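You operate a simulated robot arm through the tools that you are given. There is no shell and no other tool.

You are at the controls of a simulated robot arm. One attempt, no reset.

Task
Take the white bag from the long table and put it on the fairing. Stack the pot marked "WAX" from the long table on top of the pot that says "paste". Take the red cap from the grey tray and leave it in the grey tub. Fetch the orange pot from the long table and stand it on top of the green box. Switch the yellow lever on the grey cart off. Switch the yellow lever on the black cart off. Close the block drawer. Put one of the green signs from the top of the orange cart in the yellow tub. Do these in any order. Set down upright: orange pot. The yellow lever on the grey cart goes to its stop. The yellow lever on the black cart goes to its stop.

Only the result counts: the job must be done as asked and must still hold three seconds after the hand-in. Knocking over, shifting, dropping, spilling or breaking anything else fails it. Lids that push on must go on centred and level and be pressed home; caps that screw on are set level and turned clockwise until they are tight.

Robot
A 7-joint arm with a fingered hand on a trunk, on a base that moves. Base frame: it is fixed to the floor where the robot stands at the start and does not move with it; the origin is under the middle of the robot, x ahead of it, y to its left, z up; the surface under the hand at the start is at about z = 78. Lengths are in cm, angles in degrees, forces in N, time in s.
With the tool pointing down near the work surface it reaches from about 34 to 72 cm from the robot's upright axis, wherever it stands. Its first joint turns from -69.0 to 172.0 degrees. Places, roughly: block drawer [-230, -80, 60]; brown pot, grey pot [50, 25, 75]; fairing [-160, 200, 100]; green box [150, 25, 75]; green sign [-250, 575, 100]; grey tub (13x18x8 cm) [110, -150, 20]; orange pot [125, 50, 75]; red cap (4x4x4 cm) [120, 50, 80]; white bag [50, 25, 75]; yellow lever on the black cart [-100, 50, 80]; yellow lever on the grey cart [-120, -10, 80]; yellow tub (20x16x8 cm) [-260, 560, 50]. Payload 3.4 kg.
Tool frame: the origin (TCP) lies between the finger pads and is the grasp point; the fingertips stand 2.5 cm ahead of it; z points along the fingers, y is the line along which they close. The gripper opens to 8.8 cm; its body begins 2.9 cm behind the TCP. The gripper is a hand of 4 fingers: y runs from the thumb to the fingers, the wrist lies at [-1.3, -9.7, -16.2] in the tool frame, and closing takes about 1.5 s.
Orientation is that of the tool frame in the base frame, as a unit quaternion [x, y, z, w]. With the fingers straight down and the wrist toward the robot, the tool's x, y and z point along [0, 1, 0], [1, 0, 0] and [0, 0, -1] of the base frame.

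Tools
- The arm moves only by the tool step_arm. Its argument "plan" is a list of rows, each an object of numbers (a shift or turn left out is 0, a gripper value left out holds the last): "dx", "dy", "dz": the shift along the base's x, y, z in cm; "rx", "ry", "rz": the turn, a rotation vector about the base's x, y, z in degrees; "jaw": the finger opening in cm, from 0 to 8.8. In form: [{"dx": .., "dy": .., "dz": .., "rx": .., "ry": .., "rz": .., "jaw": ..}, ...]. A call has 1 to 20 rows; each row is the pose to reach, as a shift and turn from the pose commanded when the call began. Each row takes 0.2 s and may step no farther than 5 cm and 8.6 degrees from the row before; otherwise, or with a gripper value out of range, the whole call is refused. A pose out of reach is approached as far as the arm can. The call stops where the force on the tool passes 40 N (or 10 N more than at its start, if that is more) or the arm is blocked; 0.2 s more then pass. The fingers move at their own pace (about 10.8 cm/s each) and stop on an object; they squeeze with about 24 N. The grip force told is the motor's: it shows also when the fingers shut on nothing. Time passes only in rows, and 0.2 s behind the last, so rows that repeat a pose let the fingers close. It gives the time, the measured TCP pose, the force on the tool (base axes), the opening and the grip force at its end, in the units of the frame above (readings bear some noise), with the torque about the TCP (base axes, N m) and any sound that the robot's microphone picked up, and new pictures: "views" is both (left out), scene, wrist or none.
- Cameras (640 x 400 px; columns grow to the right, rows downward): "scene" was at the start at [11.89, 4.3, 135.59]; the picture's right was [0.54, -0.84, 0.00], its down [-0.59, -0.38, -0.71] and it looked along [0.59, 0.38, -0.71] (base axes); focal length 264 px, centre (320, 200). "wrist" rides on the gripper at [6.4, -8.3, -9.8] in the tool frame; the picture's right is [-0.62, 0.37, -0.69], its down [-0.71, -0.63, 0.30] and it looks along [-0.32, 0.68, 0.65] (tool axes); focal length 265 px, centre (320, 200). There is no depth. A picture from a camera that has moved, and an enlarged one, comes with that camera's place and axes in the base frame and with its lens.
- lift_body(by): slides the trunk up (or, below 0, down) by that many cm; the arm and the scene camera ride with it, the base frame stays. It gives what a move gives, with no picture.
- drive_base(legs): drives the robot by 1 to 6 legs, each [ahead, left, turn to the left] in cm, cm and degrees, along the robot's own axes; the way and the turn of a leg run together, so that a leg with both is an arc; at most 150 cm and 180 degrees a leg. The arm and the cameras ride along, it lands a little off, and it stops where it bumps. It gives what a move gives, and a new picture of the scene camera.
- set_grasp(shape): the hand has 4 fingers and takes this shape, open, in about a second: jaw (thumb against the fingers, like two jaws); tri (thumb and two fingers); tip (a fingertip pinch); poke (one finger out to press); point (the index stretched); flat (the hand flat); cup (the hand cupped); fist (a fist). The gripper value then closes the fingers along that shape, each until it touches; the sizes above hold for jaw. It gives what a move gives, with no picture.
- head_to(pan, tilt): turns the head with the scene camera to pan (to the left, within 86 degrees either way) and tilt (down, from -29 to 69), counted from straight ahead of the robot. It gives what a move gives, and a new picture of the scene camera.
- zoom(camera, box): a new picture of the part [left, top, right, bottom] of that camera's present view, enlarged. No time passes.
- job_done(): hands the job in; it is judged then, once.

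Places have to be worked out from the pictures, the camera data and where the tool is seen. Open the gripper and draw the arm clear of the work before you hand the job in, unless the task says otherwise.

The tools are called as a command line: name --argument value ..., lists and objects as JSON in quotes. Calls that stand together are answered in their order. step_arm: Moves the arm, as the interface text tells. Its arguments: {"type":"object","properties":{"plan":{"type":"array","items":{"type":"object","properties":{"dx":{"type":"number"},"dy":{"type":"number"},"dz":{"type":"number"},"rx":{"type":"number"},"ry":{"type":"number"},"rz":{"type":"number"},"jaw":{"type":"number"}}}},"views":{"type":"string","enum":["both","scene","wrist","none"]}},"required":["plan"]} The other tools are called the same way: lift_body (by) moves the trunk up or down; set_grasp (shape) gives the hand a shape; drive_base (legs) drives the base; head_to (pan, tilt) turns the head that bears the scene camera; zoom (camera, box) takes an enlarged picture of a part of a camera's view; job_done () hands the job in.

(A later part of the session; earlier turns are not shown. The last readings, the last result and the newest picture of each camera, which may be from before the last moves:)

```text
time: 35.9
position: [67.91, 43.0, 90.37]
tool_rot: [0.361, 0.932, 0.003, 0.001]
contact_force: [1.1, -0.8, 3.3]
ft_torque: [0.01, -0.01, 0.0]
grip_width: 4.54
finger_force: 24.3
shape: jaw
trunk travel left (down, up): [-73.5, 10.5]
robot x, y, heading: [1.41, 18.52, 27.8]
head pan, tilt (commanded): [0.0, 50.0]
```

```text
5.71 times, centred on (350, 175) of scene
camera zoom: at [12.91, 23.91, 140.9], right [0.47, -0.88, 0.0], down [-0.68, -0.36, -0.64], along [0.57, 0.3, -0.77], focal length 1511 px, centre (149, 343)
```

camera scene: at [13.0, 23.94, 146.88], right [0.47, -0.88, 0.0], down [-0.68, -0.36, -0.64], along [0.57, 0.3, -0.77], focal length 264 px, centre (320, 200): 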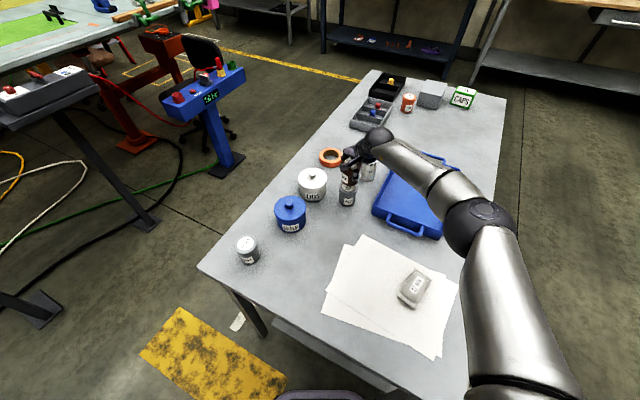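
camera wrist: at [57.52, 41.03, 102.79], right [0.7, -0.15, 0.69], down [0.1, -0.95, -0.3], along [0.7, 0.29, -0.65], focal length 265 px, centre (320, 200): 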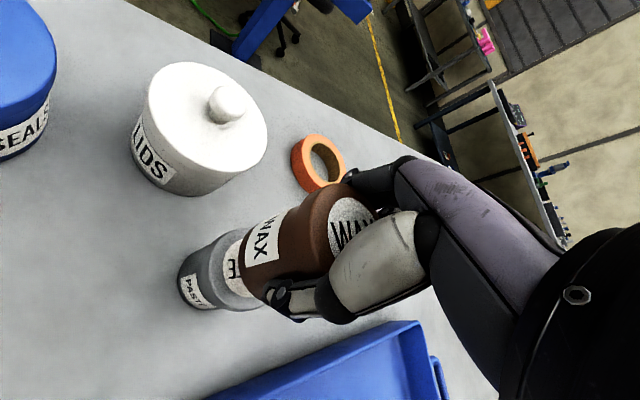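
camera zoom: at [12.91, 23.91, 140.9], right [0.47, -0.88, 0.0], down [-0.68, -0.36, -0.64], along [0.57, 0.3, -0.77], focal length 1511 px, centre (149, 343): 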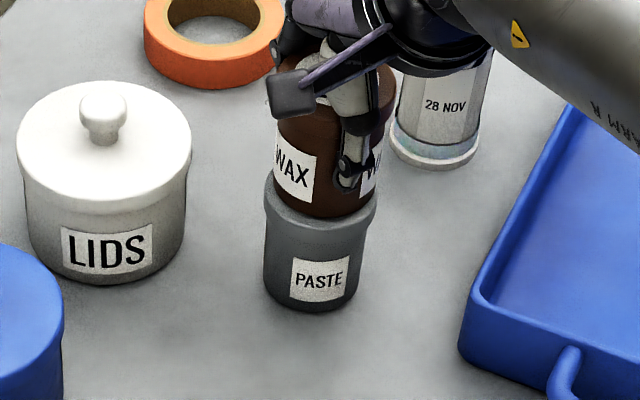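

Contact: force went to +3.3 N at z 90.4 and the pot sits centred on the lid. Opening the fingers in place now.

step_arm --plan '[{"jaw": 5.5}, {"jaw": 6.5}, {"jaw": 7.5}, {"jaw": 8.8}, {"jaw": 8.8}, {"jaw": 8.8}]' --views "both"

zoom --camera "scene" --box '[310, 140, 390, 210]'

```text
time: 37.3
position: [67.93, 42.81, 90.28]
tool_rot: [0.361, 0.933, 0.001, 0.0]
contact_force: [0.7, -0.3, 0.1]
ft_torque: [-0.02, 0.01, 0.01]
grip_width: 8.78
finger_force: 0.0
shape: jaw
trunk travel left (down, up): [-73.5, 10.5]
robot x, y, heading: [1.86, 18.47, 27.9]
head pan, tilt (commanded): [0.0, 50.0]
camera scene: at [12.97, 23.95, 140.89], right [0.47, -0.88, 0.0], down [-0.68, -0.36, -0.64], along [0.57, 0.3, -0.77], focal length 264 px, centre (320, 200)
camera wrist: at [57.58, 41.0, 100.09], right [0.71, -0.15, 0.69], down [0.1, -0.95, -0.3], along [0.7, 0.29, -0.65], focal length 265 px, centre (320, 200)
```

scene: 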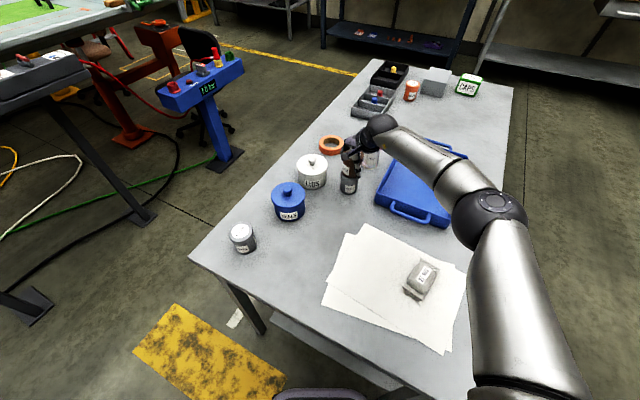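
wrist: 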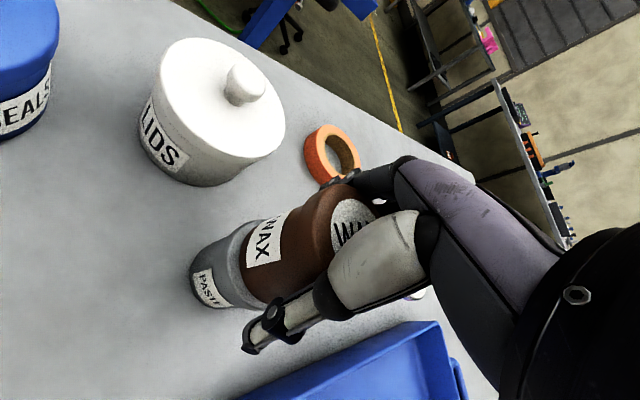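

```text
5.71 times, centred on (350, 175) of scene
camera zoom: at [12.97, 23.95, 140.89], right [0.47, -0.88, 0.0], down [-0.68, -0.36, -0.64], along [0.57, 0.3, -0.77], focal length 1511 px, centre (149, 343)
```

zoom: 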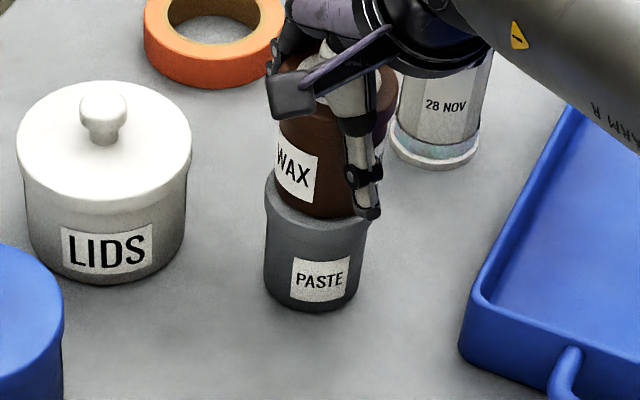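

The pot stands free on the lid. I'll retreat straight up using the trunk so there's no sideways motion.

lift_body --by 10

step_arm --plan '[{"dx": -1, "dy": -0.5, "dz": 2}, {"dx": -4, "dy": -3, "dz": 3}, {"dx": -8, "dy": -6, "dz": 3}]' --views "both"

```text
time: 38.6
position: [68.02, 42.89, 100.19]
tool_rot: [0.361, 0.933, 0.001, 0.0]
contact_force: [0.3, 0.1, 0.0]
ft_torque: [0.02, 0.04, -0.03]
grip_width: 8.77
finger_force: 0.0
shape: jaw
trunk travel left (down, up): [-83.5, 0.5]
robot x, y, heading: [1.75, 18.12, 27.9]
head pan, tilt (commanded): [0.0, 50.0]
```

```text
time: 39.4
position: [59.92, 36.68, 103.38]
tool_rot: [0.362, 0.932, 0.003, 0.0]
contact_force: [-0.1, -1.0, -0.1]
ft_torque: [0.04, -0.02, 0.02]
grip_width: 8.8
finger_force: 0.2
shape: jaw
trunk travel left (down, up): [-83.5, 0.5]
robot x, y, heading: [1.72, 18.01, 27.6]
head pan, tilt (commanded): [0.0, 50.0]
camera scene: at [12.8, 23.75, 150.91], right [0.47, -0.88, 0.0], down [-0.68, -0.36, -0.64], along [0.57, 0.3, -0.77], focal length 264 px, centre (320, 200)
camera wrist: at [49.54, 34.82, 113.19], right [0.7, -0.15, 0.69], down [0.1, -0.95, -0.31], along [0.7, 0.29, -0.65], focal length 265 px, centre (320, 200)
```

scene: 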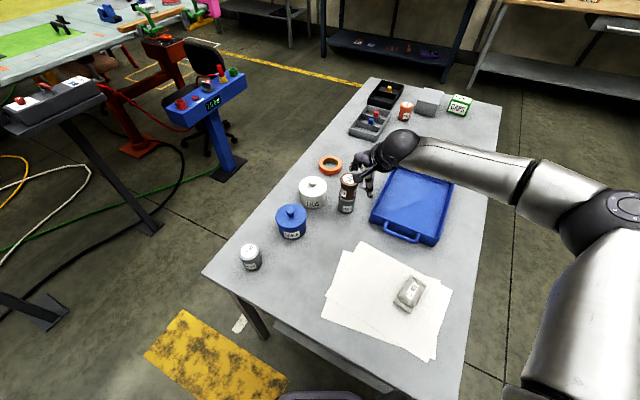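
wrist: 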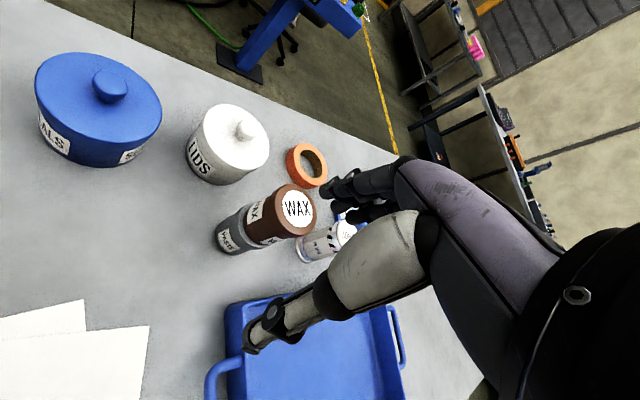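

The WAX pot stands on the PASTE pot. Next are the orange pot and red cap, best reached from the table's far end; I'll go around the right side with the arm high.

drive_base --legs '[[0, 0, -28], [0, -60, 0], [100, 0, 0]]'

```text
time: 49.0
position: [161.23, -54.97, 103.32]
tool_rot: [0.581, 0.814, 0.001, 0.001]
contact_force: [-0.2, -0.2, 1.1]
ft_torque: [0.03, 0.03, 0.01]
grip_width: 8.79
finger_force: 0.1
shape: jaw
trunk travel left (down, up): [-83.5, 0.5]
robot x, y, heading: [101.18, -43.51, -1.1]
head pan, tilt (commanded): [0.0, 50.0]
camera scene: at [113.87, -43.73, 150.89], right [-0.02, -1.0, 0.0], down [-0.77, 0.01, -0.64], along [0.64, -0.01, -0.77], focal length 264 px, centre (320, 200)
```

scene: 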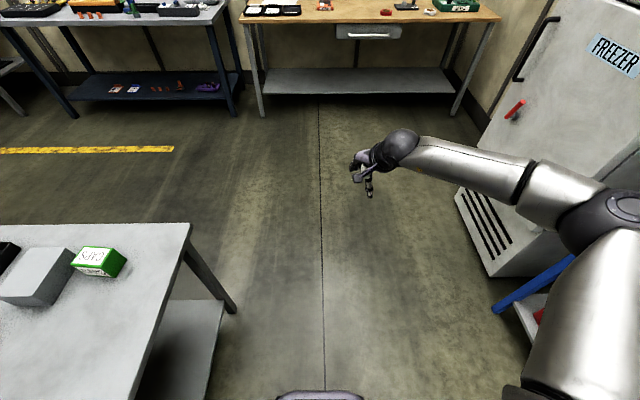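

Passing clear; the table's far end is at x ≈ 165.5. I continue past the end, turn around, and slide in facing the table.

drive_base --legs '[[91, 0, 0], [0, 0, 179], [0, 0, 2]]'

```text
time: 61.4
position: [131.43, -34.53, 103.31]
tool_rot: [0.819, -0.574, 0.0, 0.0]
contact_force: [-0.3, -0.6, 0.6]
ft_torque: [0.02, 0.0, -0.01]
grip_width: 8.83
finger_force: 0.1
shape: jaw
trunk travel left (down, up): [-83.5, 0.5]
robot x, y, heading: [191.65, -44.98, -179.9]
head pan, tilt (commanded): [0.0, 50.0]
camera scene: at [179.11, -45.08, 150.89], right [0.0, 1.0, 0.0], down [0.77, 0.0, -0.64], along [-0.64, 0.0, -0.77], focal length 264 px, centre (320, 200)
```

scene: 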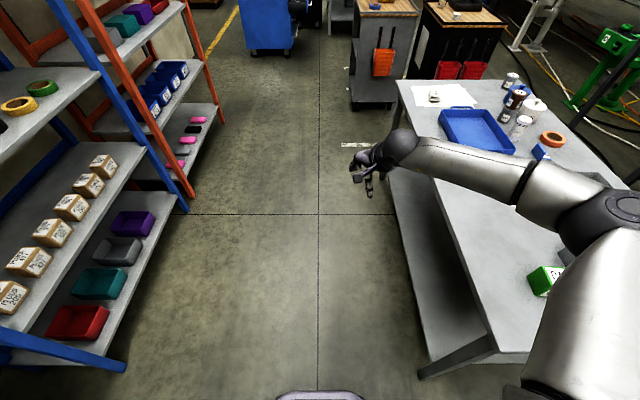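

Now sliding right (toward +y) to stand in front of the table's far end.

drive_base --legs '[[0, -77, 0]]'

lift_body --by -12

head_to --pan -5 --tilt 52

```text
time: 65.6
position: [131.32, 42.56, 103.36]
tool_rot: [0.818, -0.575, -0.001, 0.001]
contact_force: [-0.6, -0.4, -0.9]
ft_torque: [0.01, 0.03, -0.02]
grip_width: 8.8
finger_force: 0.0
shape: jaw
trunk travel left (down, up): [-83.5, 0.5]
robot x, y, heading: [191.74, 31.59, 180.0]
head pan, tilt (commanded): [0.0, 50.0]
camera scene: at [179.03, 31.89, 150.89], right [0.0, 1.0, 0.0], down [0.77, 0.0, -0.64], along [-0.64, 0.0, -0.77], focal length 264 px, centre (320, 200)
```

scene: 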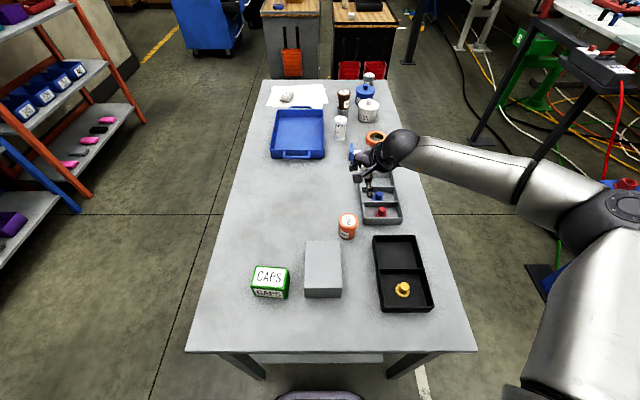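

```text
time: 67.1
position: [131.37, 42.61, 91.16]
tool_rot: [0.819, -0.574, 0.0, 0.001]
contact_force: [0.1, 0.0, -1.0]
ft_torque: [-0.01, -0.01, -0.01]
grip_width: 8.8
finger_force: 0.0
shape: jaw
trunk travel left (down, up): [-71.5, 12.5]
robot x, y, heading: [191.53, 32.0, 180.0]
head pan, tilt (commanded): [0.0, 50.0]
```

```text
time: 67.7
position: [131.4, 42.59, 91.22]
tool_rot: [0.819, -0.574, 0.0, 0.002]
contact_force: [-0.2, 0.4, 0.5]
ft_torque: [0.01, 0.01, 0.03]
grip_width: 8.82
finger_force: 0.0
shape: jaw
trunk travel left (down, up): [-71.5, 12.5]
robot x, y, heading: [191.58, 32.04, 180.1]
head pan, tilt (commanded): [-5.0, 52.0]
camera scene: at [179.25, 32.52, 138.62], right [0.09, 1.0, 0.0], down [0.78, -0.07, -0.62], along [-0.61, 0.05, -0.79], focal length 264 px, centre (320, 200)
```

scene: 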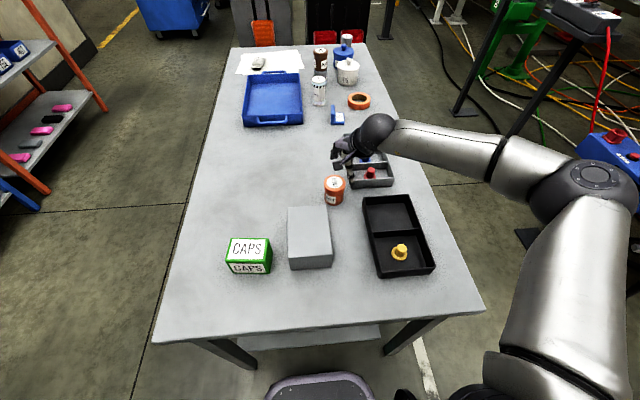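

I lowered a bit close over the orange pot, so I raise the hand 9 cm and take a wrist view to locate the pot, tray and cap.

step_arm --plan '[{"dz": 3}, {"dz": 6}, {"dz": 9}]' --views "both"

zoom --camera "scene" --box '[220, 120, 460, 280]'

```text
time: 68.5
position: [131.37, 42.42, 100.35]
tool_rot: [0.819, -0.574, 0.0, 0.0]
contact_force: [-0.4, 0.2, -0.6]
ft_torque: [-0.01, -0.01, 0.02]
grip_width: 8.81
finger_force: 0.0
shape: jaw
trunk travel left (down, up): [-71.5, 12.5]
robot x, y, heading: [191.96, 32.1, 179.9]
head pan, tilt (commanded): [-5.0, 52.0]
camera scene: at [179.31, 32.49, 138.63], right [0.09, 1.0, 0.0], down [0.78, -0.07, -0.62], along [-0.61, 0.05, -0.79], focal length 264 px, centre (320, 200)
camera wrist: at [141.49, 39.22, 110.17], right [-0.56, 0.46, 0.69], down [0.35, 0.89, -0.3], along [-0.75, 0.07, -0.65], focal length 265 px, centre (320, 200)
```

scene: 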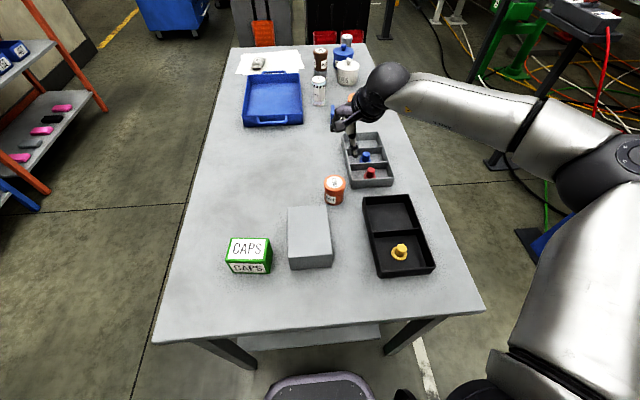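
wrist: 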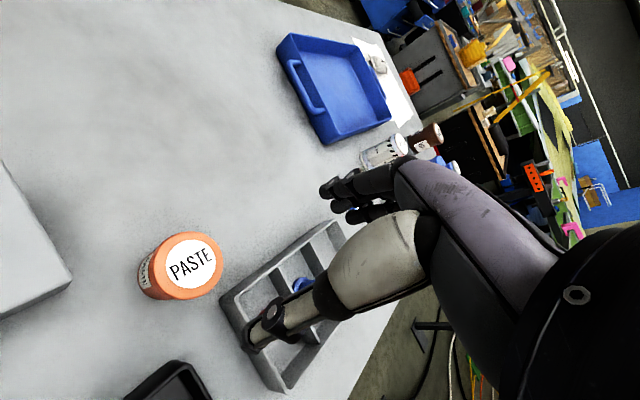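

```text
2.50 times, centred on (340, 200) of scene
camera zoom: at [179.31, 32.49, 138.63], right [0.09, 1.0, 0.0], down [0.78, -0.07, -0.62], along [-0.61, 0.05, -0.79], focal length 661 px, centre (270, 200)
```

zoom: 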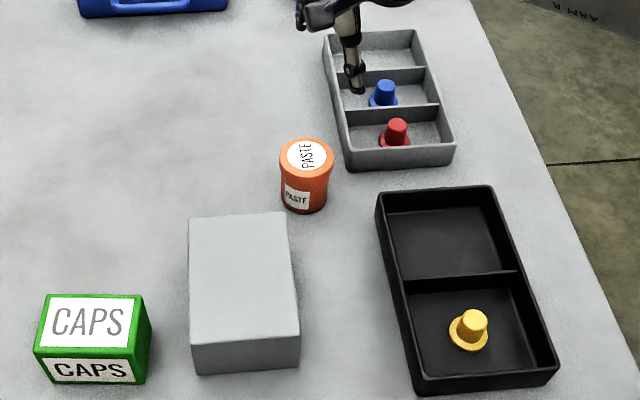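

Both cameras agree on the orange pot at (132.1, 40.6), top z ≈ 85.3, and the green box top centre at about (149.6, 18.5), z ≈ 84. I move over the pot and partway down.

step_arm --plan '[{"dx": 0.75, "dy": -1.8, "dz": -2}, {"dx": 0.75, "dy": -1.8, "dz": -6}, {"dx": 0.75, "dy": -1.8, "dz": -10}]' --views "wrist"

zoom --camera "scene" --box '[280, 120, 440, 227]'

```text
time: 69.3
position: [131.98, 40.76, 90.48]
tool_rot: [0.819, -0.574, -0.001, 0.001]
contact_force: [-0.4, 0.4, -0.1]
ft_torque: [-0.01, 0.02, -0.02]
grip_width: 8.81
finger_force: 0.0
shape: jaw
trunk travel left (down, up): [-71.5, 12.5]
robot x, y, heading: [191.74, 32.18, 179.9]
head pan, tilt (commanded): [-5.0, 52.0]
camera wrist: at [142.12, 37.59, 100.12], right [-0.56, 0.46, 0.69], down [0.35, 0.89, -0.31], along [-0.75, 0.07, -0.65], focal length 265 px, centre (320, 200)
```

wrist: 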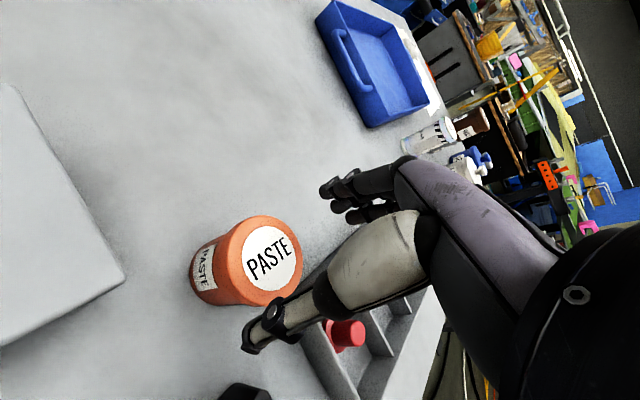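

```text
3.74 times, centred on (360, 174) of scene
camera zoom: at [179.19, 32.49, 138.62], right [0.09, 1.0, 0.0], down [0.79, -0.07, -0.62], along [-0.61, 0.05, -0.79], focal length 988 px, centre (170, 299)
```

zoom: 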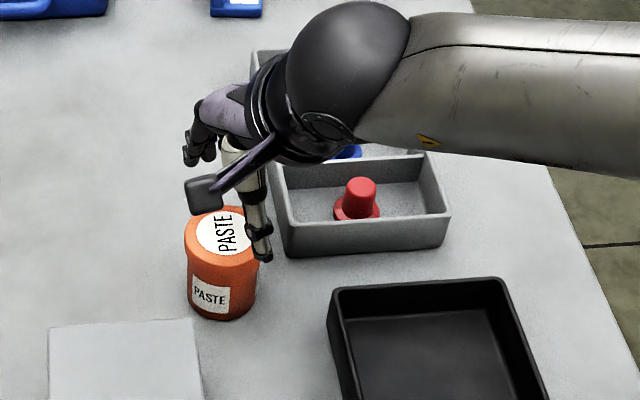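

The lid appears at exactly the pixel where the WAX pot was before a good grasp. Descending to z ≈ 83.2 and closing.

step_arm --plan '[{"dz": -2.5}, {"dz": -5}, {"dz": -6.5}, {"dz": -7.2}, {"dz": -7.2, "jaw": 3}, {"dz": -7.2, "jaw": 3}, {"dz": -7.2, "jaw": 3}, {"dz": -7.2, "jaw": 3}, {"dz": -7.2, "jaw": 3}, {"dz": -7.2, "jaw": 3}, {"dz": -7.2, "jaw": 3}, {"dz": -7.2, "jaw": 3}]' --views "wrist"

```text
time: 71.9
position: [132.11, 40.78, 83.12]
tool_rot: [0.819, -0.574, -0.001, 0.0]
contact_force: [0.4, -0.5, 0.2]
ft_torque: [-0.02, 0.02, 0.02]
grip_width: 4.72
finger_force: 23.9
shape: jaw
trunk travel left (down, up): [-71.5, 12.5]
robot x, y, heading: [191.79, 31.9, 180.2]
head pan, tilt (commanded): [-5.0, 52.0]
camera wrist: at [142.18, 37.55, 92.95], right [-0.56, 0.46, 0.69], down [0.35, 0.89, -0.3], along [-0.75, 0.07, -0.65], focal length 265 px, centre (320, 200)
```

wrist: 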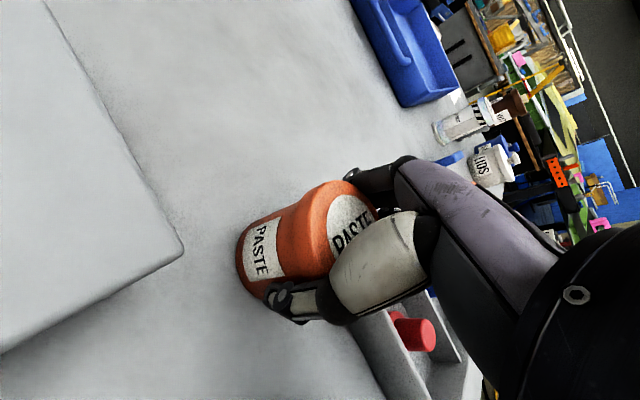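

Grip is good (4.72 cm, 23.9 N). Lifting and carrying the orange pot to above the green box.

step_arm --plan '[{"dz": 1}, {"dz": 4}, {"dz": 8}, {"dz": 12}, {"dz": 16}, {"dx": 3, "dy": -3.7, "dz": 16}, {"dx": 6, "dy": -7.4, "dz": 16}, {"dx": 9, "dy": -11.1, "dz": 16}, {"dx": 12, "dy": -14.8, "dz": 16}, {"dx": 15, "dy": -18.5, "dz": 16}, {"dx": 17.4, "dy": -22.2, "dz": 16}, {"dx": 17.4, "dy": -22.2, "dz": 16}]' --views "both"

zoom --camera "scene" --box '[190, 180, 350, 287]'

```text
time: 74.5
position: [149.32, 18.57, 99.23]
tool_rot: [0.818, -0.576, 0.0, 0.002]
contact_force: [-0.6, -0.1, -0.5]
ft_torque: [-0.02, 0.01, 0.0]
grip_width: 4.68
finger_force: 24.2
shape: jaw
trunk travel left (down, up): [-71.5, 12.5]
robot x, y, heading: [191.79, 32.32, 179.7]
head pan, tilt (commanded): [-5.0, 52.0]
camera scene: at [179.21, 32.63, 138.62], right [0.09, 1.0, 0.0], down [0.79, -0.07, -0.62], along [-0.61, 0.05, -0.79], focal length 264 px, centre (320, 200)
camera wrist: at [159.52, 15.35, 109.02], right [-0.56, 0.46, 0.69], down [0.35, 0.89, -0.31], along [-0.75, 0.07, -0.65], focal length 265 px, centre (320, 200)
```

scene: 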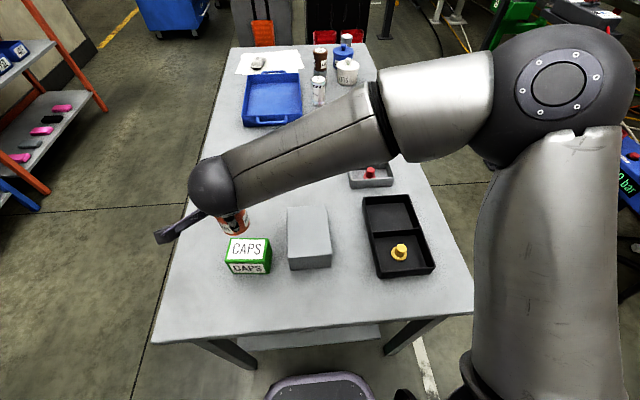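
wrist: 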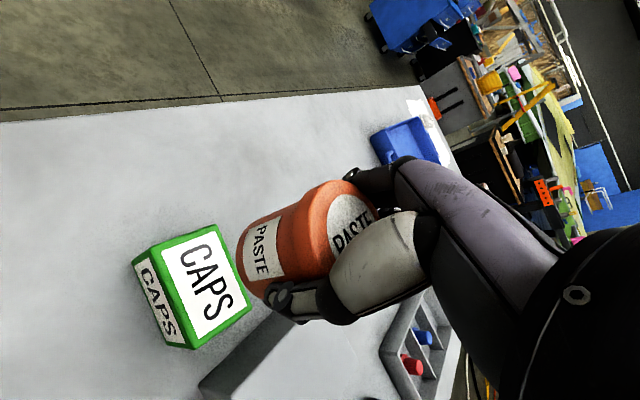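

```text
3.74 times, centred on (270, 234) of scene
camera zoom: at [179.21, 32.63, 138.62], right [0.09, 1.0, 0.0], down [0.79, -0.07, -0.62], along [-0.61, 0.05, -0.79], focal length 988 px, centre (507, 75)
```

zoom: 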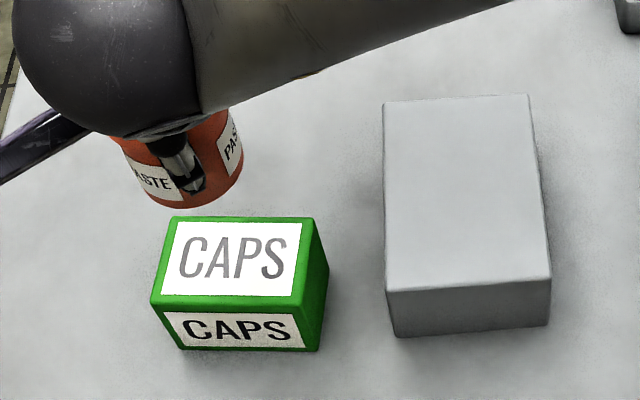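

Box top centre confirmed at about (149.7, 18.6). Lowering the pot to just above the box.

step_arm --plan '[{"dx": 0.3, "dy": 0.1, "dz": -3}, {"dx": 0.3, "dy": 0.1, "dz": -6}, {"dx": 0.3, "dy": 0.1, "dz": -8.3}, {"dx": 0.3, "dy": 0.1, "dz": -8.3}]' --views "wrist"

zoom --camera "scene" --box '[190, 180, 350, 287]'

```text
time: 75.5
position: [149.64, 18.6, 90.73]
tool_rot: [0.819, -0.574, 0.0, 0.001]
contact_force: [-0.3, -0.4, -0.3]
ft_torque: [0.03, -0.03, 0.02]
grip_width: 4.68
finger_force: 23.8
shape: jaw
trunk travel left (down, up): [-71.5, 12.5]
robot x, y, heading: [191.53, 31.75, 179.9]
head pan, tilt (commanded): [-5.0, 52.0]
camera wrist: at [159.84, 15.44, 100.63], right [-0.56, 0.46, 0.69], down [0.35, 0.89, -0.31], along [-0.75, 0.07, -0.65], focal length 265 px, centre (320, 200)
```

wrist: 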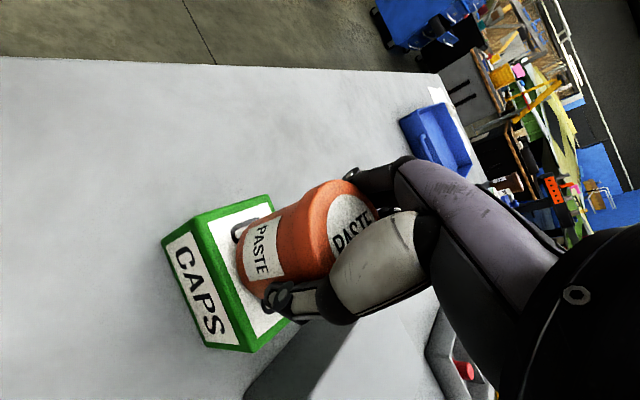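

```text
3.74 times, centred on (270, 234) of scene
camera zoom: at [179.26, 32.53, 138.62], right [0.09, 1.0, 0.0], down [0.79, -0.07, -0.62], along [-0.61, 0.05, -0.79], focal length 988 px, centre (507, 75)
```

zoom: 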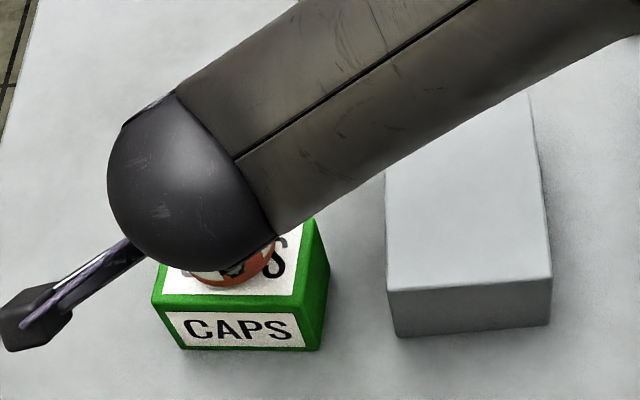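

Well centred over the box. Lowering in small steps while watching for contact.

step_arm --plan '[{"dz": -0.5}, {"dz": -1.0}]' --views "none"

step_arm --plan '[{"dz": -0.25}, {"dz": -0.4}]' --views "none"

step_arm --plan '[{"dz": -0.2}, {"dz": -0.2}]' --views "none"

```text
time: 76.1
position: [149.82, 18.66, 89.98]
tool_rot: [0.819, -0.574, -0.001, 0.003]
contact_force: [-1.3, 0.0, 10.1]
ft_torque: [0.07, -0.1, -0.01]
grip_width: 4.67
finger_force: 24.1
shape: jaw
trunk travel left (down, up): [-71.5, 12.5]
robot x, y, heading: [191.87, 31.92, 180.3]
head pan, tilt (commanded): [-5.0, 52.0]
```

```text
time: 76.7
position: [149.78, 18.69, 89.81]
tool_rot: [0.818, -0.575, -0.004, 0.005]
contact_force: [-3.6, -2.2, 35.8]
ft_torque: [0.09, -0.04, 0.02]
grip_width: 4.78
finger_force: 23.8
shape: jaw
trunk travel left (down, up): [-71.5, 12.5]
robot x, y, heading: [191.73, 31.86, 180.0]
head pan, tilt (commanded): [-5.0, 52.0]
```

```text
time: 77.2
position: [149.66, 18.59, 89.86]
tool_rot: [0.818, -0.575, -0.004, 0.007]
contact_force: [4.3, 1.0, 23.4]
ft_torque: [0.21, -0.27, -0.04]
grip_width: 4.66
finger_force: 24.4
shape: jaw
trunk travel left (down, up): [-71.5, 12.5]
robot x, y, heading: [191.43, 31.89, 180.1]
head pan, tilt (commanded): [-5.0, 52.0]
stopped in row 2: the force on the tool passed its limit at 48 N (the readings are from after the stop); the commanded pose is now the measured one
```

Contact came earlier than expected at z ≈ 90 and I pressed too hard by chaining steps; I'll relieve the pressure slightly and check before releasing.

step_arm --plan '[{"dz": 0.1}, {"dz": 0.15}]' --views "both"

```text
time: 77.8
position: [149.74, 18.65, 89.72]
tool_rot: [0.818, -0.575, -0.003, 0.006]
contact_force: [1.2, 0.0, 23.0]
ft_torque: [0.15, -0.14, 0.02]
grip_width: 4.69
finger_force: 24.2
shape: jaw
trunk travel left (down, up): [-71.5, 12.5]
robot x, y, heading: [191.6, 31.65, 179.9]
head pan, tilt (commanded): [-5.0, 52.0]
camera scene: at [179.58, 32.6, 138.66], right [0.09, 1.0, 0.0], down [0.78, -0.07, -0.62], along [-0.62, 0.05, -0.79], focal length 264 px, centre (320, 200)
camera wrist: at [159.92, 15.41, 99.54], right [-0.55, 0.46, 0.7], down [0.35, 0.88, -0.31], along [-0.76, 0.07, -0.64], focal length 265 px, centre (320, 200)
```

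scene: 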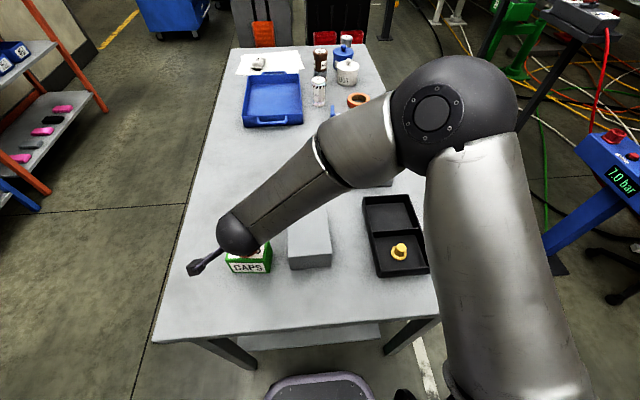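
wrist: 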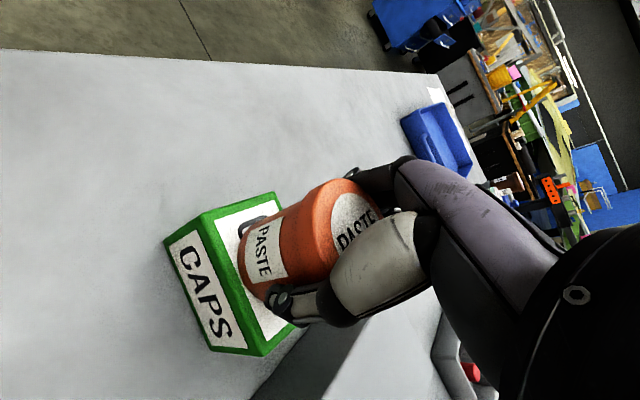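

Still 23 N of pressing force; raising another small amount.

step_arm --plan '[{"dz": 0.15}, {"dz": 0.25}]' --views "none"

```text
time: 78.4
position: [149.67, 18.54, 89.87]
tool_rot: [0.818, -0.575, -0.002, 0.004]
contact_force: [1.1, -1.0, 11.6]
ft_torque: [0.07, -0.15, 0.01]
grip_width: 4.68
finger_force: 24.0
shape: jaw
trunk travel left (down, up): [-71.5, 12.5]
robot x, y, heading: [191.62, 32.31, 180.0]
head pan, tilt (commanded): [-5.0, 52.0]
```

Down to 11.6 N; one more small relief step.

step_arm --plan '[{"dz": 0.1}, {"dz": 0.17}]' --views "none"

```text
time: 79.0
position: [149.58, 18.62, 89.99]
tool_rot: [0.818, -0.575, -0.003, 0.004]
contact_force: [-0.7, 0.3, 1.0]
ft_torque: [0.06, -0.04, 0.0]
grip_width: 4.7
finger_force: 23.5
shape: jaw
trunk travel left (down, up): [-71.5, 12.5]
robot x, y, heading: [191.7, 31.89, 179.7]
head pan, tilt (commanded): [-5.0, 52.0]
```

Force is near 1 N with the pot resting on the box. Opening the fingers.

step_arm --plan '[{"jaw": 5.5}, {"jaw": 6.5}, {"jaw": 7.5}, {"jaw": 8.8}, {"jaw": 8.8}, {"jaw": 8.8}]' --views "wrist"

```text
time: 80.4
position: [149.52, 18.61, 89.95]
tool_rot: [0.818, -0.575, -0.002, 0.005]
contact_force: [-0.3, -0.1, 0.2]
ft_torque: [0.04, -0.02, 0.03]
grip_width: 8.8
finger_force: 0.2
shape: jaw
trunk travel left (down, up): [-71.5, 12.5]
robot x, y, heading: [191.97, 32.09, 179.8]
head pan, tilt (commanded): [-5.0, 52.0]
camera wrist: at [159.73, 15.36, 99.83], right [-0.55, 0.46, 0.7], down [0.35, 0.88, -0.31], along [-0.76, 0.07, -0.65], focal length 265 px, centre (320, 200)
```

wrist: 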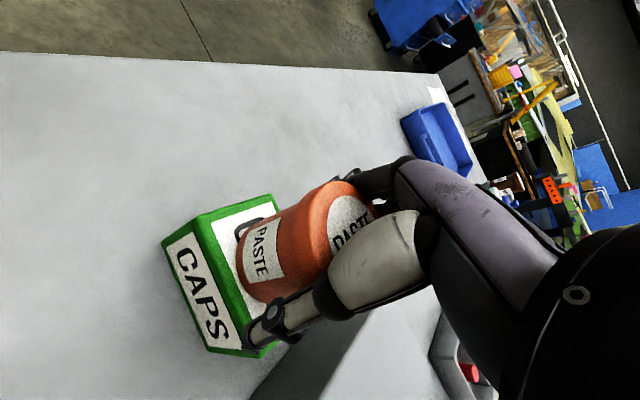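

Fingers are clear of the pot. Retreating straight up with the trunk.

lift_body --by 11

step_arm --plan '[{"dz": 1}, {"dx": -4, "dy": 3, "dz": 2}, {"dx": -7, "dy": 7, "dz": 2}, {"dx": -10, "dy": 11, "dz": 2}, {"dx": -13, "dy": 15, "dz": 2}]' --views "both"

```text
time: 81.8
position: [149.53, 18.58, 101.1]
tool_rot: [0.818, -0.575, -0.002, 0.005]
contact_force: [-0.2, -0.1, 0.0]
ft_torque: [0.03, 0.02, -0.02]
grip_width: 8.83
finger_force: 0.1
shape: jaw
trunk travel left (down, up): [-82.5, 1.5]
robot x, y, heading: [191.63, 32.2, 180.2]
head pan, tilt (commanded): [-5.0, 52.0]
```

```text
refused: row 2 steps farther than a row can; nothing moved
```

Lifted clear to z 101. Re-sending the move toward the grey tray with shorter steps.

step_arm --plan '[{"dz": 1.5}, {"dx": -3, "dy": 3, "dz": 1.5}, {"dx": -6, "dy": 6, "dz": 1.5}, {"dx": -9, "dy": 9, "dz": 1.5}, {"dx": -12, "dy": 12, "dz": 1.5}, {"dx": -14.5, "dy": 16, "dz": 1.5}, {"dx": -16.5, "dy": 20, "dz": 1.5}]' --views "both"

zoom --camera "scene" --box '[200, 120, 440, 280]'

```text
time: 83.4
position: [132.85, 38.84, 102.49]
tool_rot: [0.817, -0.576, 0.0, 0.005]
contact_force: [0.7, -0.3, 0.1]
ft_torque: [-0.02, -0.02, -0.03]
grip_width: 8.81
finger_force: 0.1
shape: jaw
trunk travel left (down, up): [-82.5, 1.5]
robot x, y, heading: [191.76, 31.73, 179.8]
head pan, tilt (commanded): [-5.0, 52.0]
camera scene: at [179.18, 32.78, 149.62], right [0.09, 1.0, 0.0], down [0.79, -0.07, -0.62], along [-0.61, 0.05, -0.79], focal length 264 px, centre (320, 200)
camera wrist: at [143.1, 35.64, 112.25], right [-0.55, 0.46, 0.69], down [0.35, 0.88, -0.31], along [-0.76, 0.07, -0.65], focal length 265 px, centre (320, 200)
```

scene: 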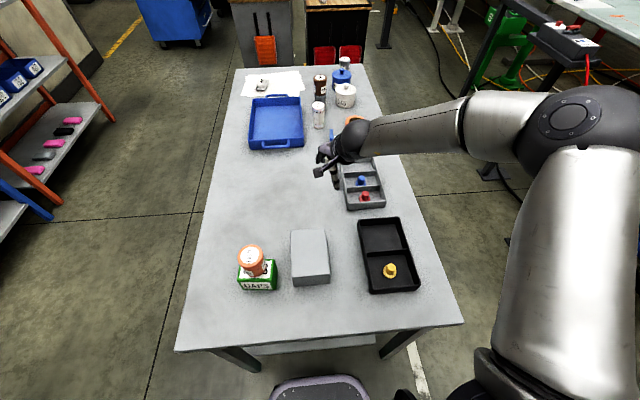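
wrist: 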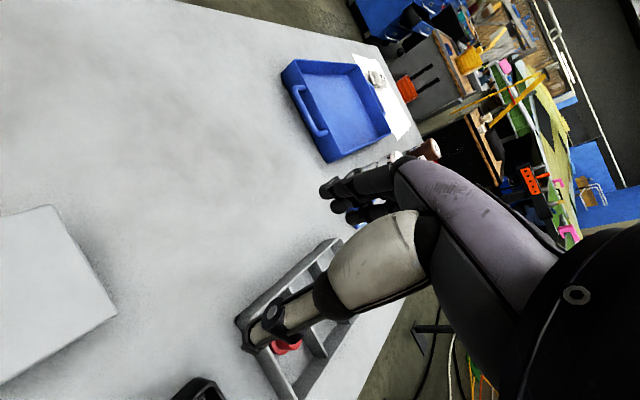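

```text
2.50 times, centred on (320, 200) of scene
camera zoom: at [179.18, 32.78, 149.62], right [0.09, 1.0, 0.0], down [0.79, -0.07, -0.62], along [-0.61, 0.05, -0.79], focal length 661 px, centre (320, 200)
```

zoom: 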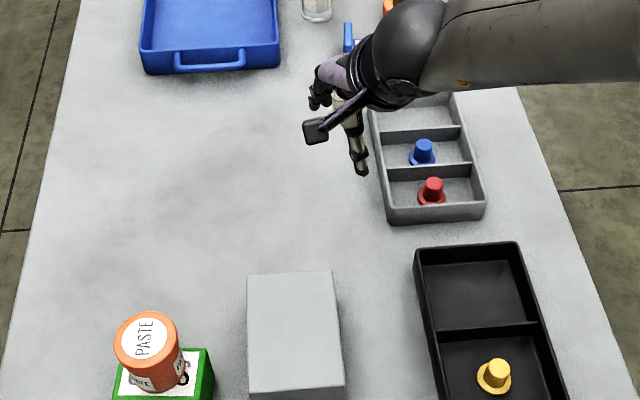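

The orange pot stands on the green box; I'll zoom to confirm it's upright and well supported, and inspect the cap in its tray.

zoom --camera "scene" --box '[220, 230, 300, 300]'

zoom --camera "scene" --box '[330, 150, 400, 220]'

```text
5.71 times, centred on (260, 265) of scene
camera zoom: at [179.18, 32.78, 149.62], right [0.09, 1.0, 0.0], down [0.79, -0.07, -0.62], along [-0.61, 0.05, -0.79], focal length 1511 px, centre (663, -171)
```

zoom: 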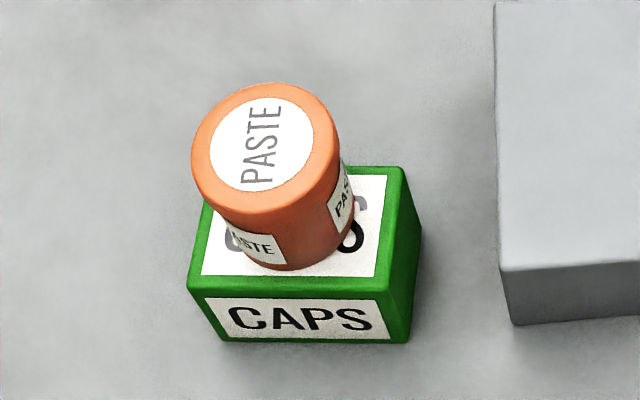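

```text
5.71 times, centred on (365, 185) of scene
camera zoom: at [179.18, 32.78, 149.62], right [0.09, 1.0, 0.0], down [0.79, -0.07, -0.62], along [-0.61, 0.05, -0.79], focal length 1511 px, centre (63, 286)
```

zoom: 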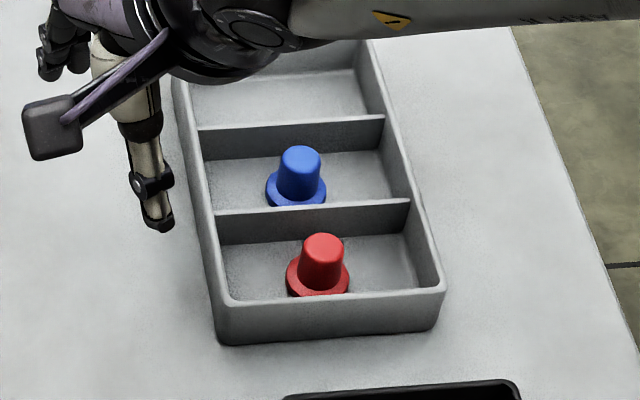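

The orange pot is upright and centred on the box. The cap sits in a 7×12 cm compartment, so a narrow pinch is better; I'll try the "tip" shape and look at the fingers.

set_grasp --shape "tip"

zoom --camera "wrist" --box '[0, 0, 640, 400]'

zoom --camera "scene" --box '[290, 110, 410, 220]'

```text
time: 84.3
position: [133.01, 38.55, 102.61]
tool_rot: [0.818, -0.575, -0.002, 0.005]
contact_force: [-0.3, 0.3, -0.3]
ft_torque: [0.0, 0.03, 0.0]
grip_width: 8.81
finger_force: 0.0
shape: tip
trunk travel left (down, up): [-82.5, 1.5]
robot x, y, heading: [191.93, 31.83, 180.2]
head pan, tilt (commanded): [-5.0, 52.0]
```

```text
1.00 times, centred on (320, 200) of wrist (not enlarged: the box is as wide or as high as the picture)
camera zoom: at [143.19, 35.37, 112.29], right [-0.55, 0.46, 0.7], down [0.35, 0.88, -0.31], along [-0.76, 0.07, -0.65], focal length 265 px, centre (320, 200)
```

zoom: 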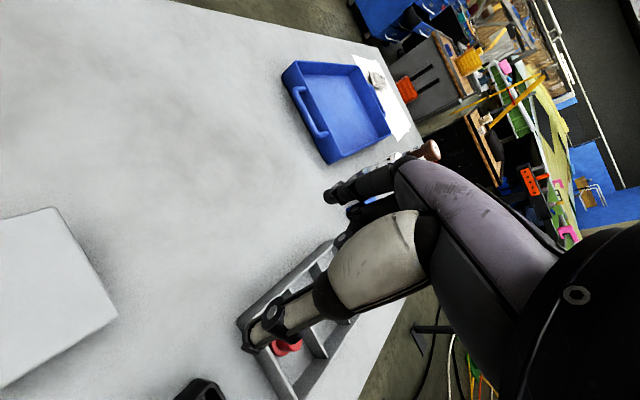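

```text
3.64 times, centred on (350, 165) of scene
camera zoom: at [179.24, 32.55, 149.62], right [0.09, 1.0, 0.0], down [0.79, -0.07, -0.62], along [-0.61, 0.05, -0.79], focal length 961 px, centre (211, 327)
```

zoom: 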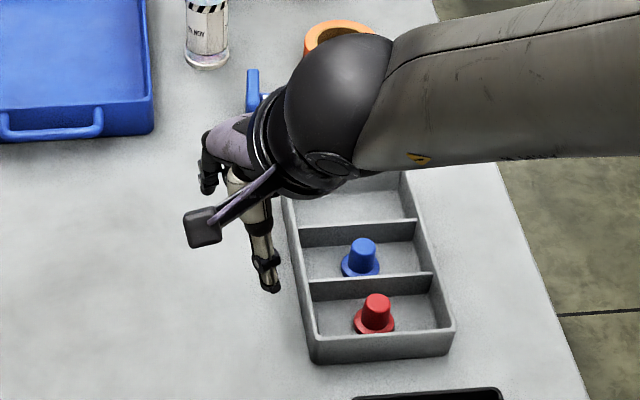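

I'll partially close the pinch in the air to see where the fingertips meet relative to the TCP.

step_arm --plan '[{"jaw": 2.5}, {"jaw": 2.5}, {"jaw": 2.5}, {"jaw": 2.5}, {"jaw": 2.5}]' --views "wrist"

zoom --camera "wrist" --box '[200, 130, 440, 370]'

zoom --camera "scene" --box '[310, 130, 370, 200]'

```text
time: 85.5
position: [133.0, 38.63, 102.46]
tool_rot: [0.818, -0.575, -0.002, 0.005]
contact_force: [0.7, 0.4, -0.3]
ft_torque: [0.0, -0.01, -0.05]
grip_width: 2.58
finger_force: 0.1
shape: tip
trunk travel left (down, up): [-82.5, 1.5]
robot x, y, heading: [191.48, 32.15, 180.2]
head pan, tilt (commanded): [-5.0, 52.0]
camera wrist: at [143.18, 35.38, 112.29], right [-0.55, 0.46, 0.7], down [0.35, 0.88, -0.31], along [-0.76, 0.07, -0.65], focal length 265 px, centre (320, 200)
```

wrist: 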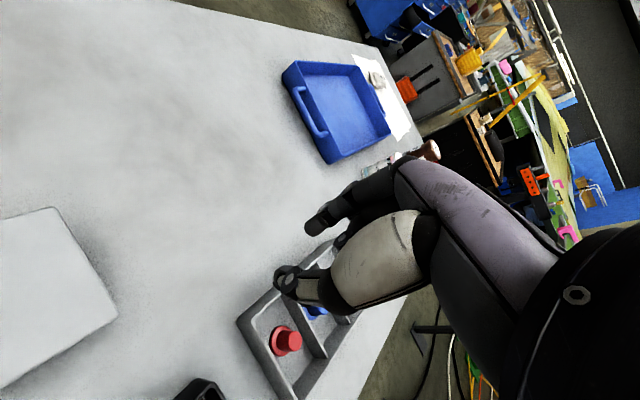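

```text
1.67 times, centred on (320, 250) of wrist
camera zoom: at [143.18, 35.38, 112.29], right [-0.55, 0.46, 0.7], down [0.35, 0.88, -0.31], along [-0.76, 0.07, -0.65], focal length 442 px, centre (320, 117)
```

zoom: 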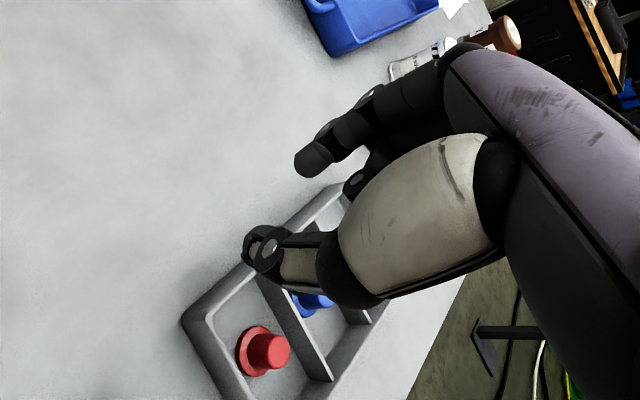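

```text
5.71 times, centred on (340, 165) of scene
camera zoom: at [179.24, 32.52, 149.62], right [0.09, 1.0, 0.0], down [0.79, -0.07, -0.62], along [-0.61, 0.05, -0.79], focal length 1511 px, centre (206, 400)
```

zoom: 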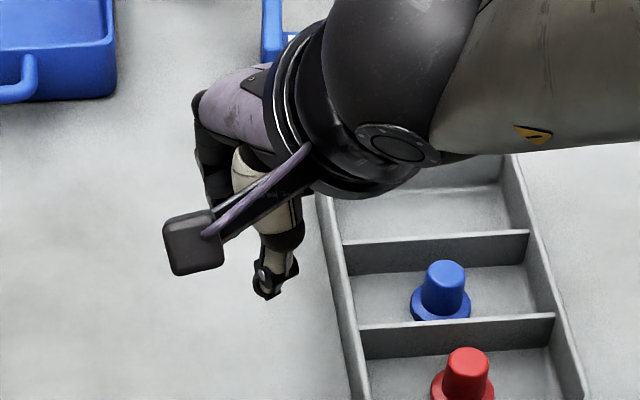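

The pinch closes symmetrically around the TCP axis, tips about 2.3 cm beyond it. I'll move the base 6 cm ahead and 8 cm right so I can rotate the hand and pinch along y in the wider direction of the compartment.

drive_base --legs '[[6, -8, 0]]'

```text
time: 86.6
position: [127.05, 46.46, 102.65]
tool_rot: [0.818, -0.575, -0.002, 0.005]
contact_force: [0.6, 0.1, 0.4]
ft_torque: [-0.01, 0.0, -0.01]
grip_width: 2.57
finger_force: 0.2
shape: tip
trunk travel left (down, up): [-82.5, 1.5]
robot x, y, heading: [185.43, 40.03, 180.2]
head pan, tilt (commanded): [-5.0, 52.0]
camera scene: at [173.25, 40.43, 149.62], right [0.09, 1.0, 0.0], down [0.79, -0.07, -0.62], along [-0.61, 0.05, -0.79], focal length 264 px, centre (320, 200)
```

scene: 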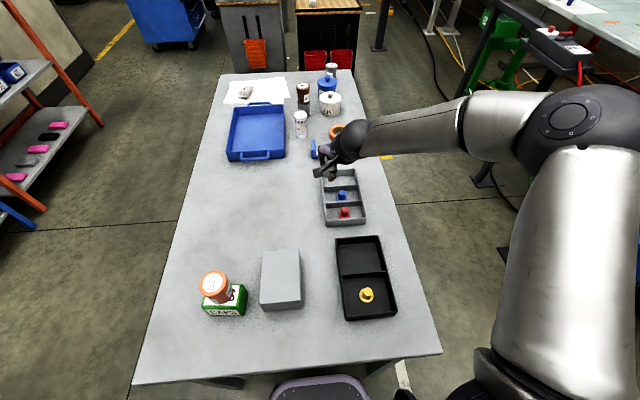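

Now rotating the hand 60° while moving over the cap and setting the pinch opening to 4.8 cm.

step_arm --plan '[{"dx": -0.2, "dy": 0.8, "rz": 7.5, "jaw": 4.8}, {"dx": -0.5, "dy": 1.6, "rz": 15, "jaw": 4.8}, {"dx": -0.7, "dy": 2.4, "rz": 22.5}, {"dx": -1, "dy": 3.2, "rz": 30}, {"dx": -1.2, "dy": 4, "rz": 37.5}, {"dx": -1.5, "dy": 4.8, "rz": 45}, {"dx": -1.7, "dy": 5.5, "rz": 52.5}, {"dx": -1.95, "dy": 6.0, "rz": 60}, {"dx": -1.95, "dy": 6.0, "rz": 60}]' --views "both"

```text
time: 88.6
position: [130.41, 48.46, 101.45]
tool_rot: [0.907, -0.421, 0.014, -0.01]
contact_force: [-0.3, -0.3, -0.4]
ft_torque: [-0.02, 0.0, 0.0]
grip_width: 4.78
finger_force: 0.2
shape: tip
out of reach, approached as far as the arm can: row 3, 4, 5, 6, 7, 8, 9
trunk travel left (down, up): [-82.5, 1.5]
robot x, y, heading: [185.55, 39.99, 180.1]
head pan, tilt (commanded): [-5.0, 52.0]
camera scene: at [173.24, 40.38, 149.62], right [0.09, 1.0, 0.0], down [0.79, -0.07, -0.62], along [-0.61, 0.05, -0.79], focal length 264 px, centre (320, 200)
camera wrist: at [140.71, 48.73, 111.64], right [-0.7, 0.23, 0.67], down [0.03, 0.95, -0.3], along [-0.71, -0.19, -0.68], focal length 265 px, centre (320, 200)
```

scene: 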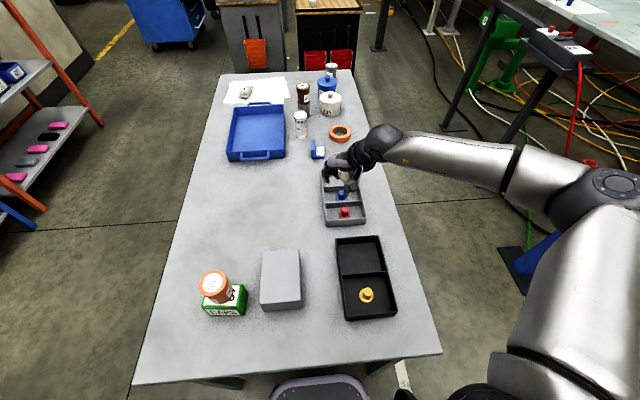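
wrist: 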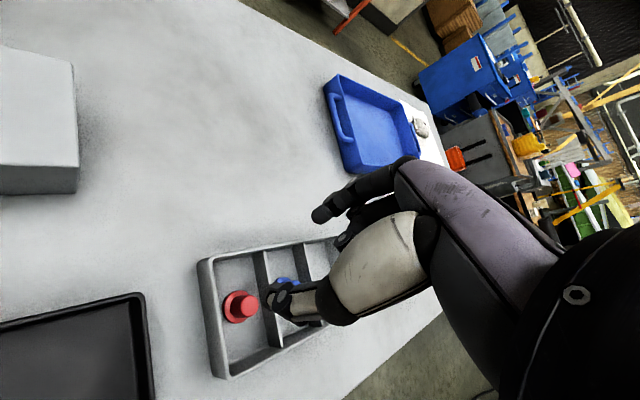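

The wrist can't yaw further counter-clockwise (limit near 220°). I'll try the other way, rotating clockwise toward 120°, which also aligns the pinch mostly along y.

step_arm --plan '[{"rz": -8}, {"rz": -16}, {"rz": -24}, {"rz": -32}, {"rz": -40}, {"rz": -48}, {"rz": -56}, {"rz": -64}, {"rz": -72}, {"rz": -80}, {"rz": -88}, {"rz": -96}, {"rz": -100}, {"rz": -100}]' --views "both"

```text
time: 91.6
position: [130.58, 48.39, 101.63]
tool_rot: [-0.26, 0.966, -0.016, -0.004]
contact_force: [-0.6, 0.3, 0.8]
ft_torque: [0.01, -0.01, 0.0]
grip_width: 4.78
finger_force: 0.3
shape: tip
trunk travel left (down, up): [-82.5, 1.5]
robot x, y, heading: [185.81, 40.01, 180.2]
head pan, tilt (commanded): [-5.0, 52.0]
camera scene: at [173.26, 40.42, 149.62], right [0.09, 1.0, 0.0], down [0.79, -0.07, -0.62], along [-0.61, 0.05, -0.79], focal length 264 px, centre (320, 200)
camera wrist: at [129.26, 38.31, 111.67], right [0.35, 0.65, 0.67], down [0.93, -0.2, -0.3], along [-0.06, 0.73, -0.68], focal length 265 px, centre (320, 200)
```

scene: 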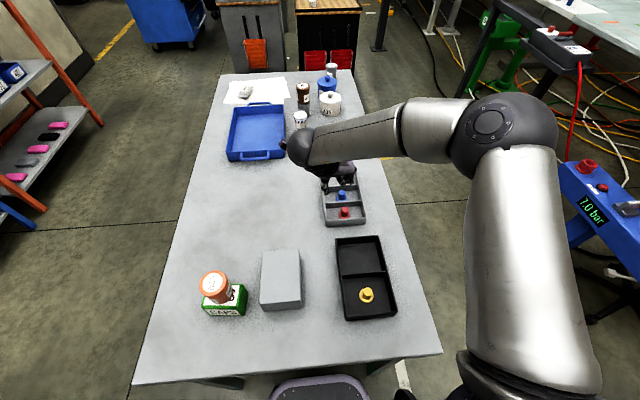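
wrist: 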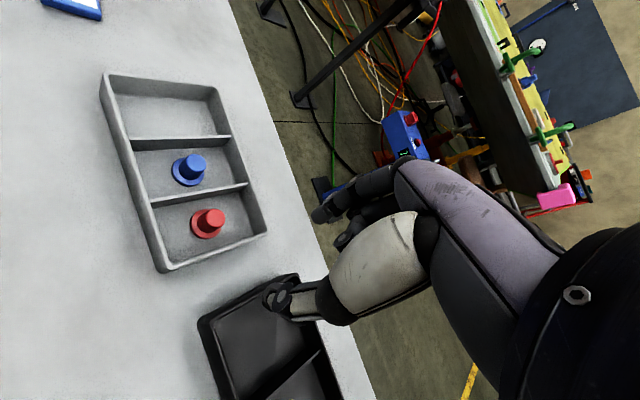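

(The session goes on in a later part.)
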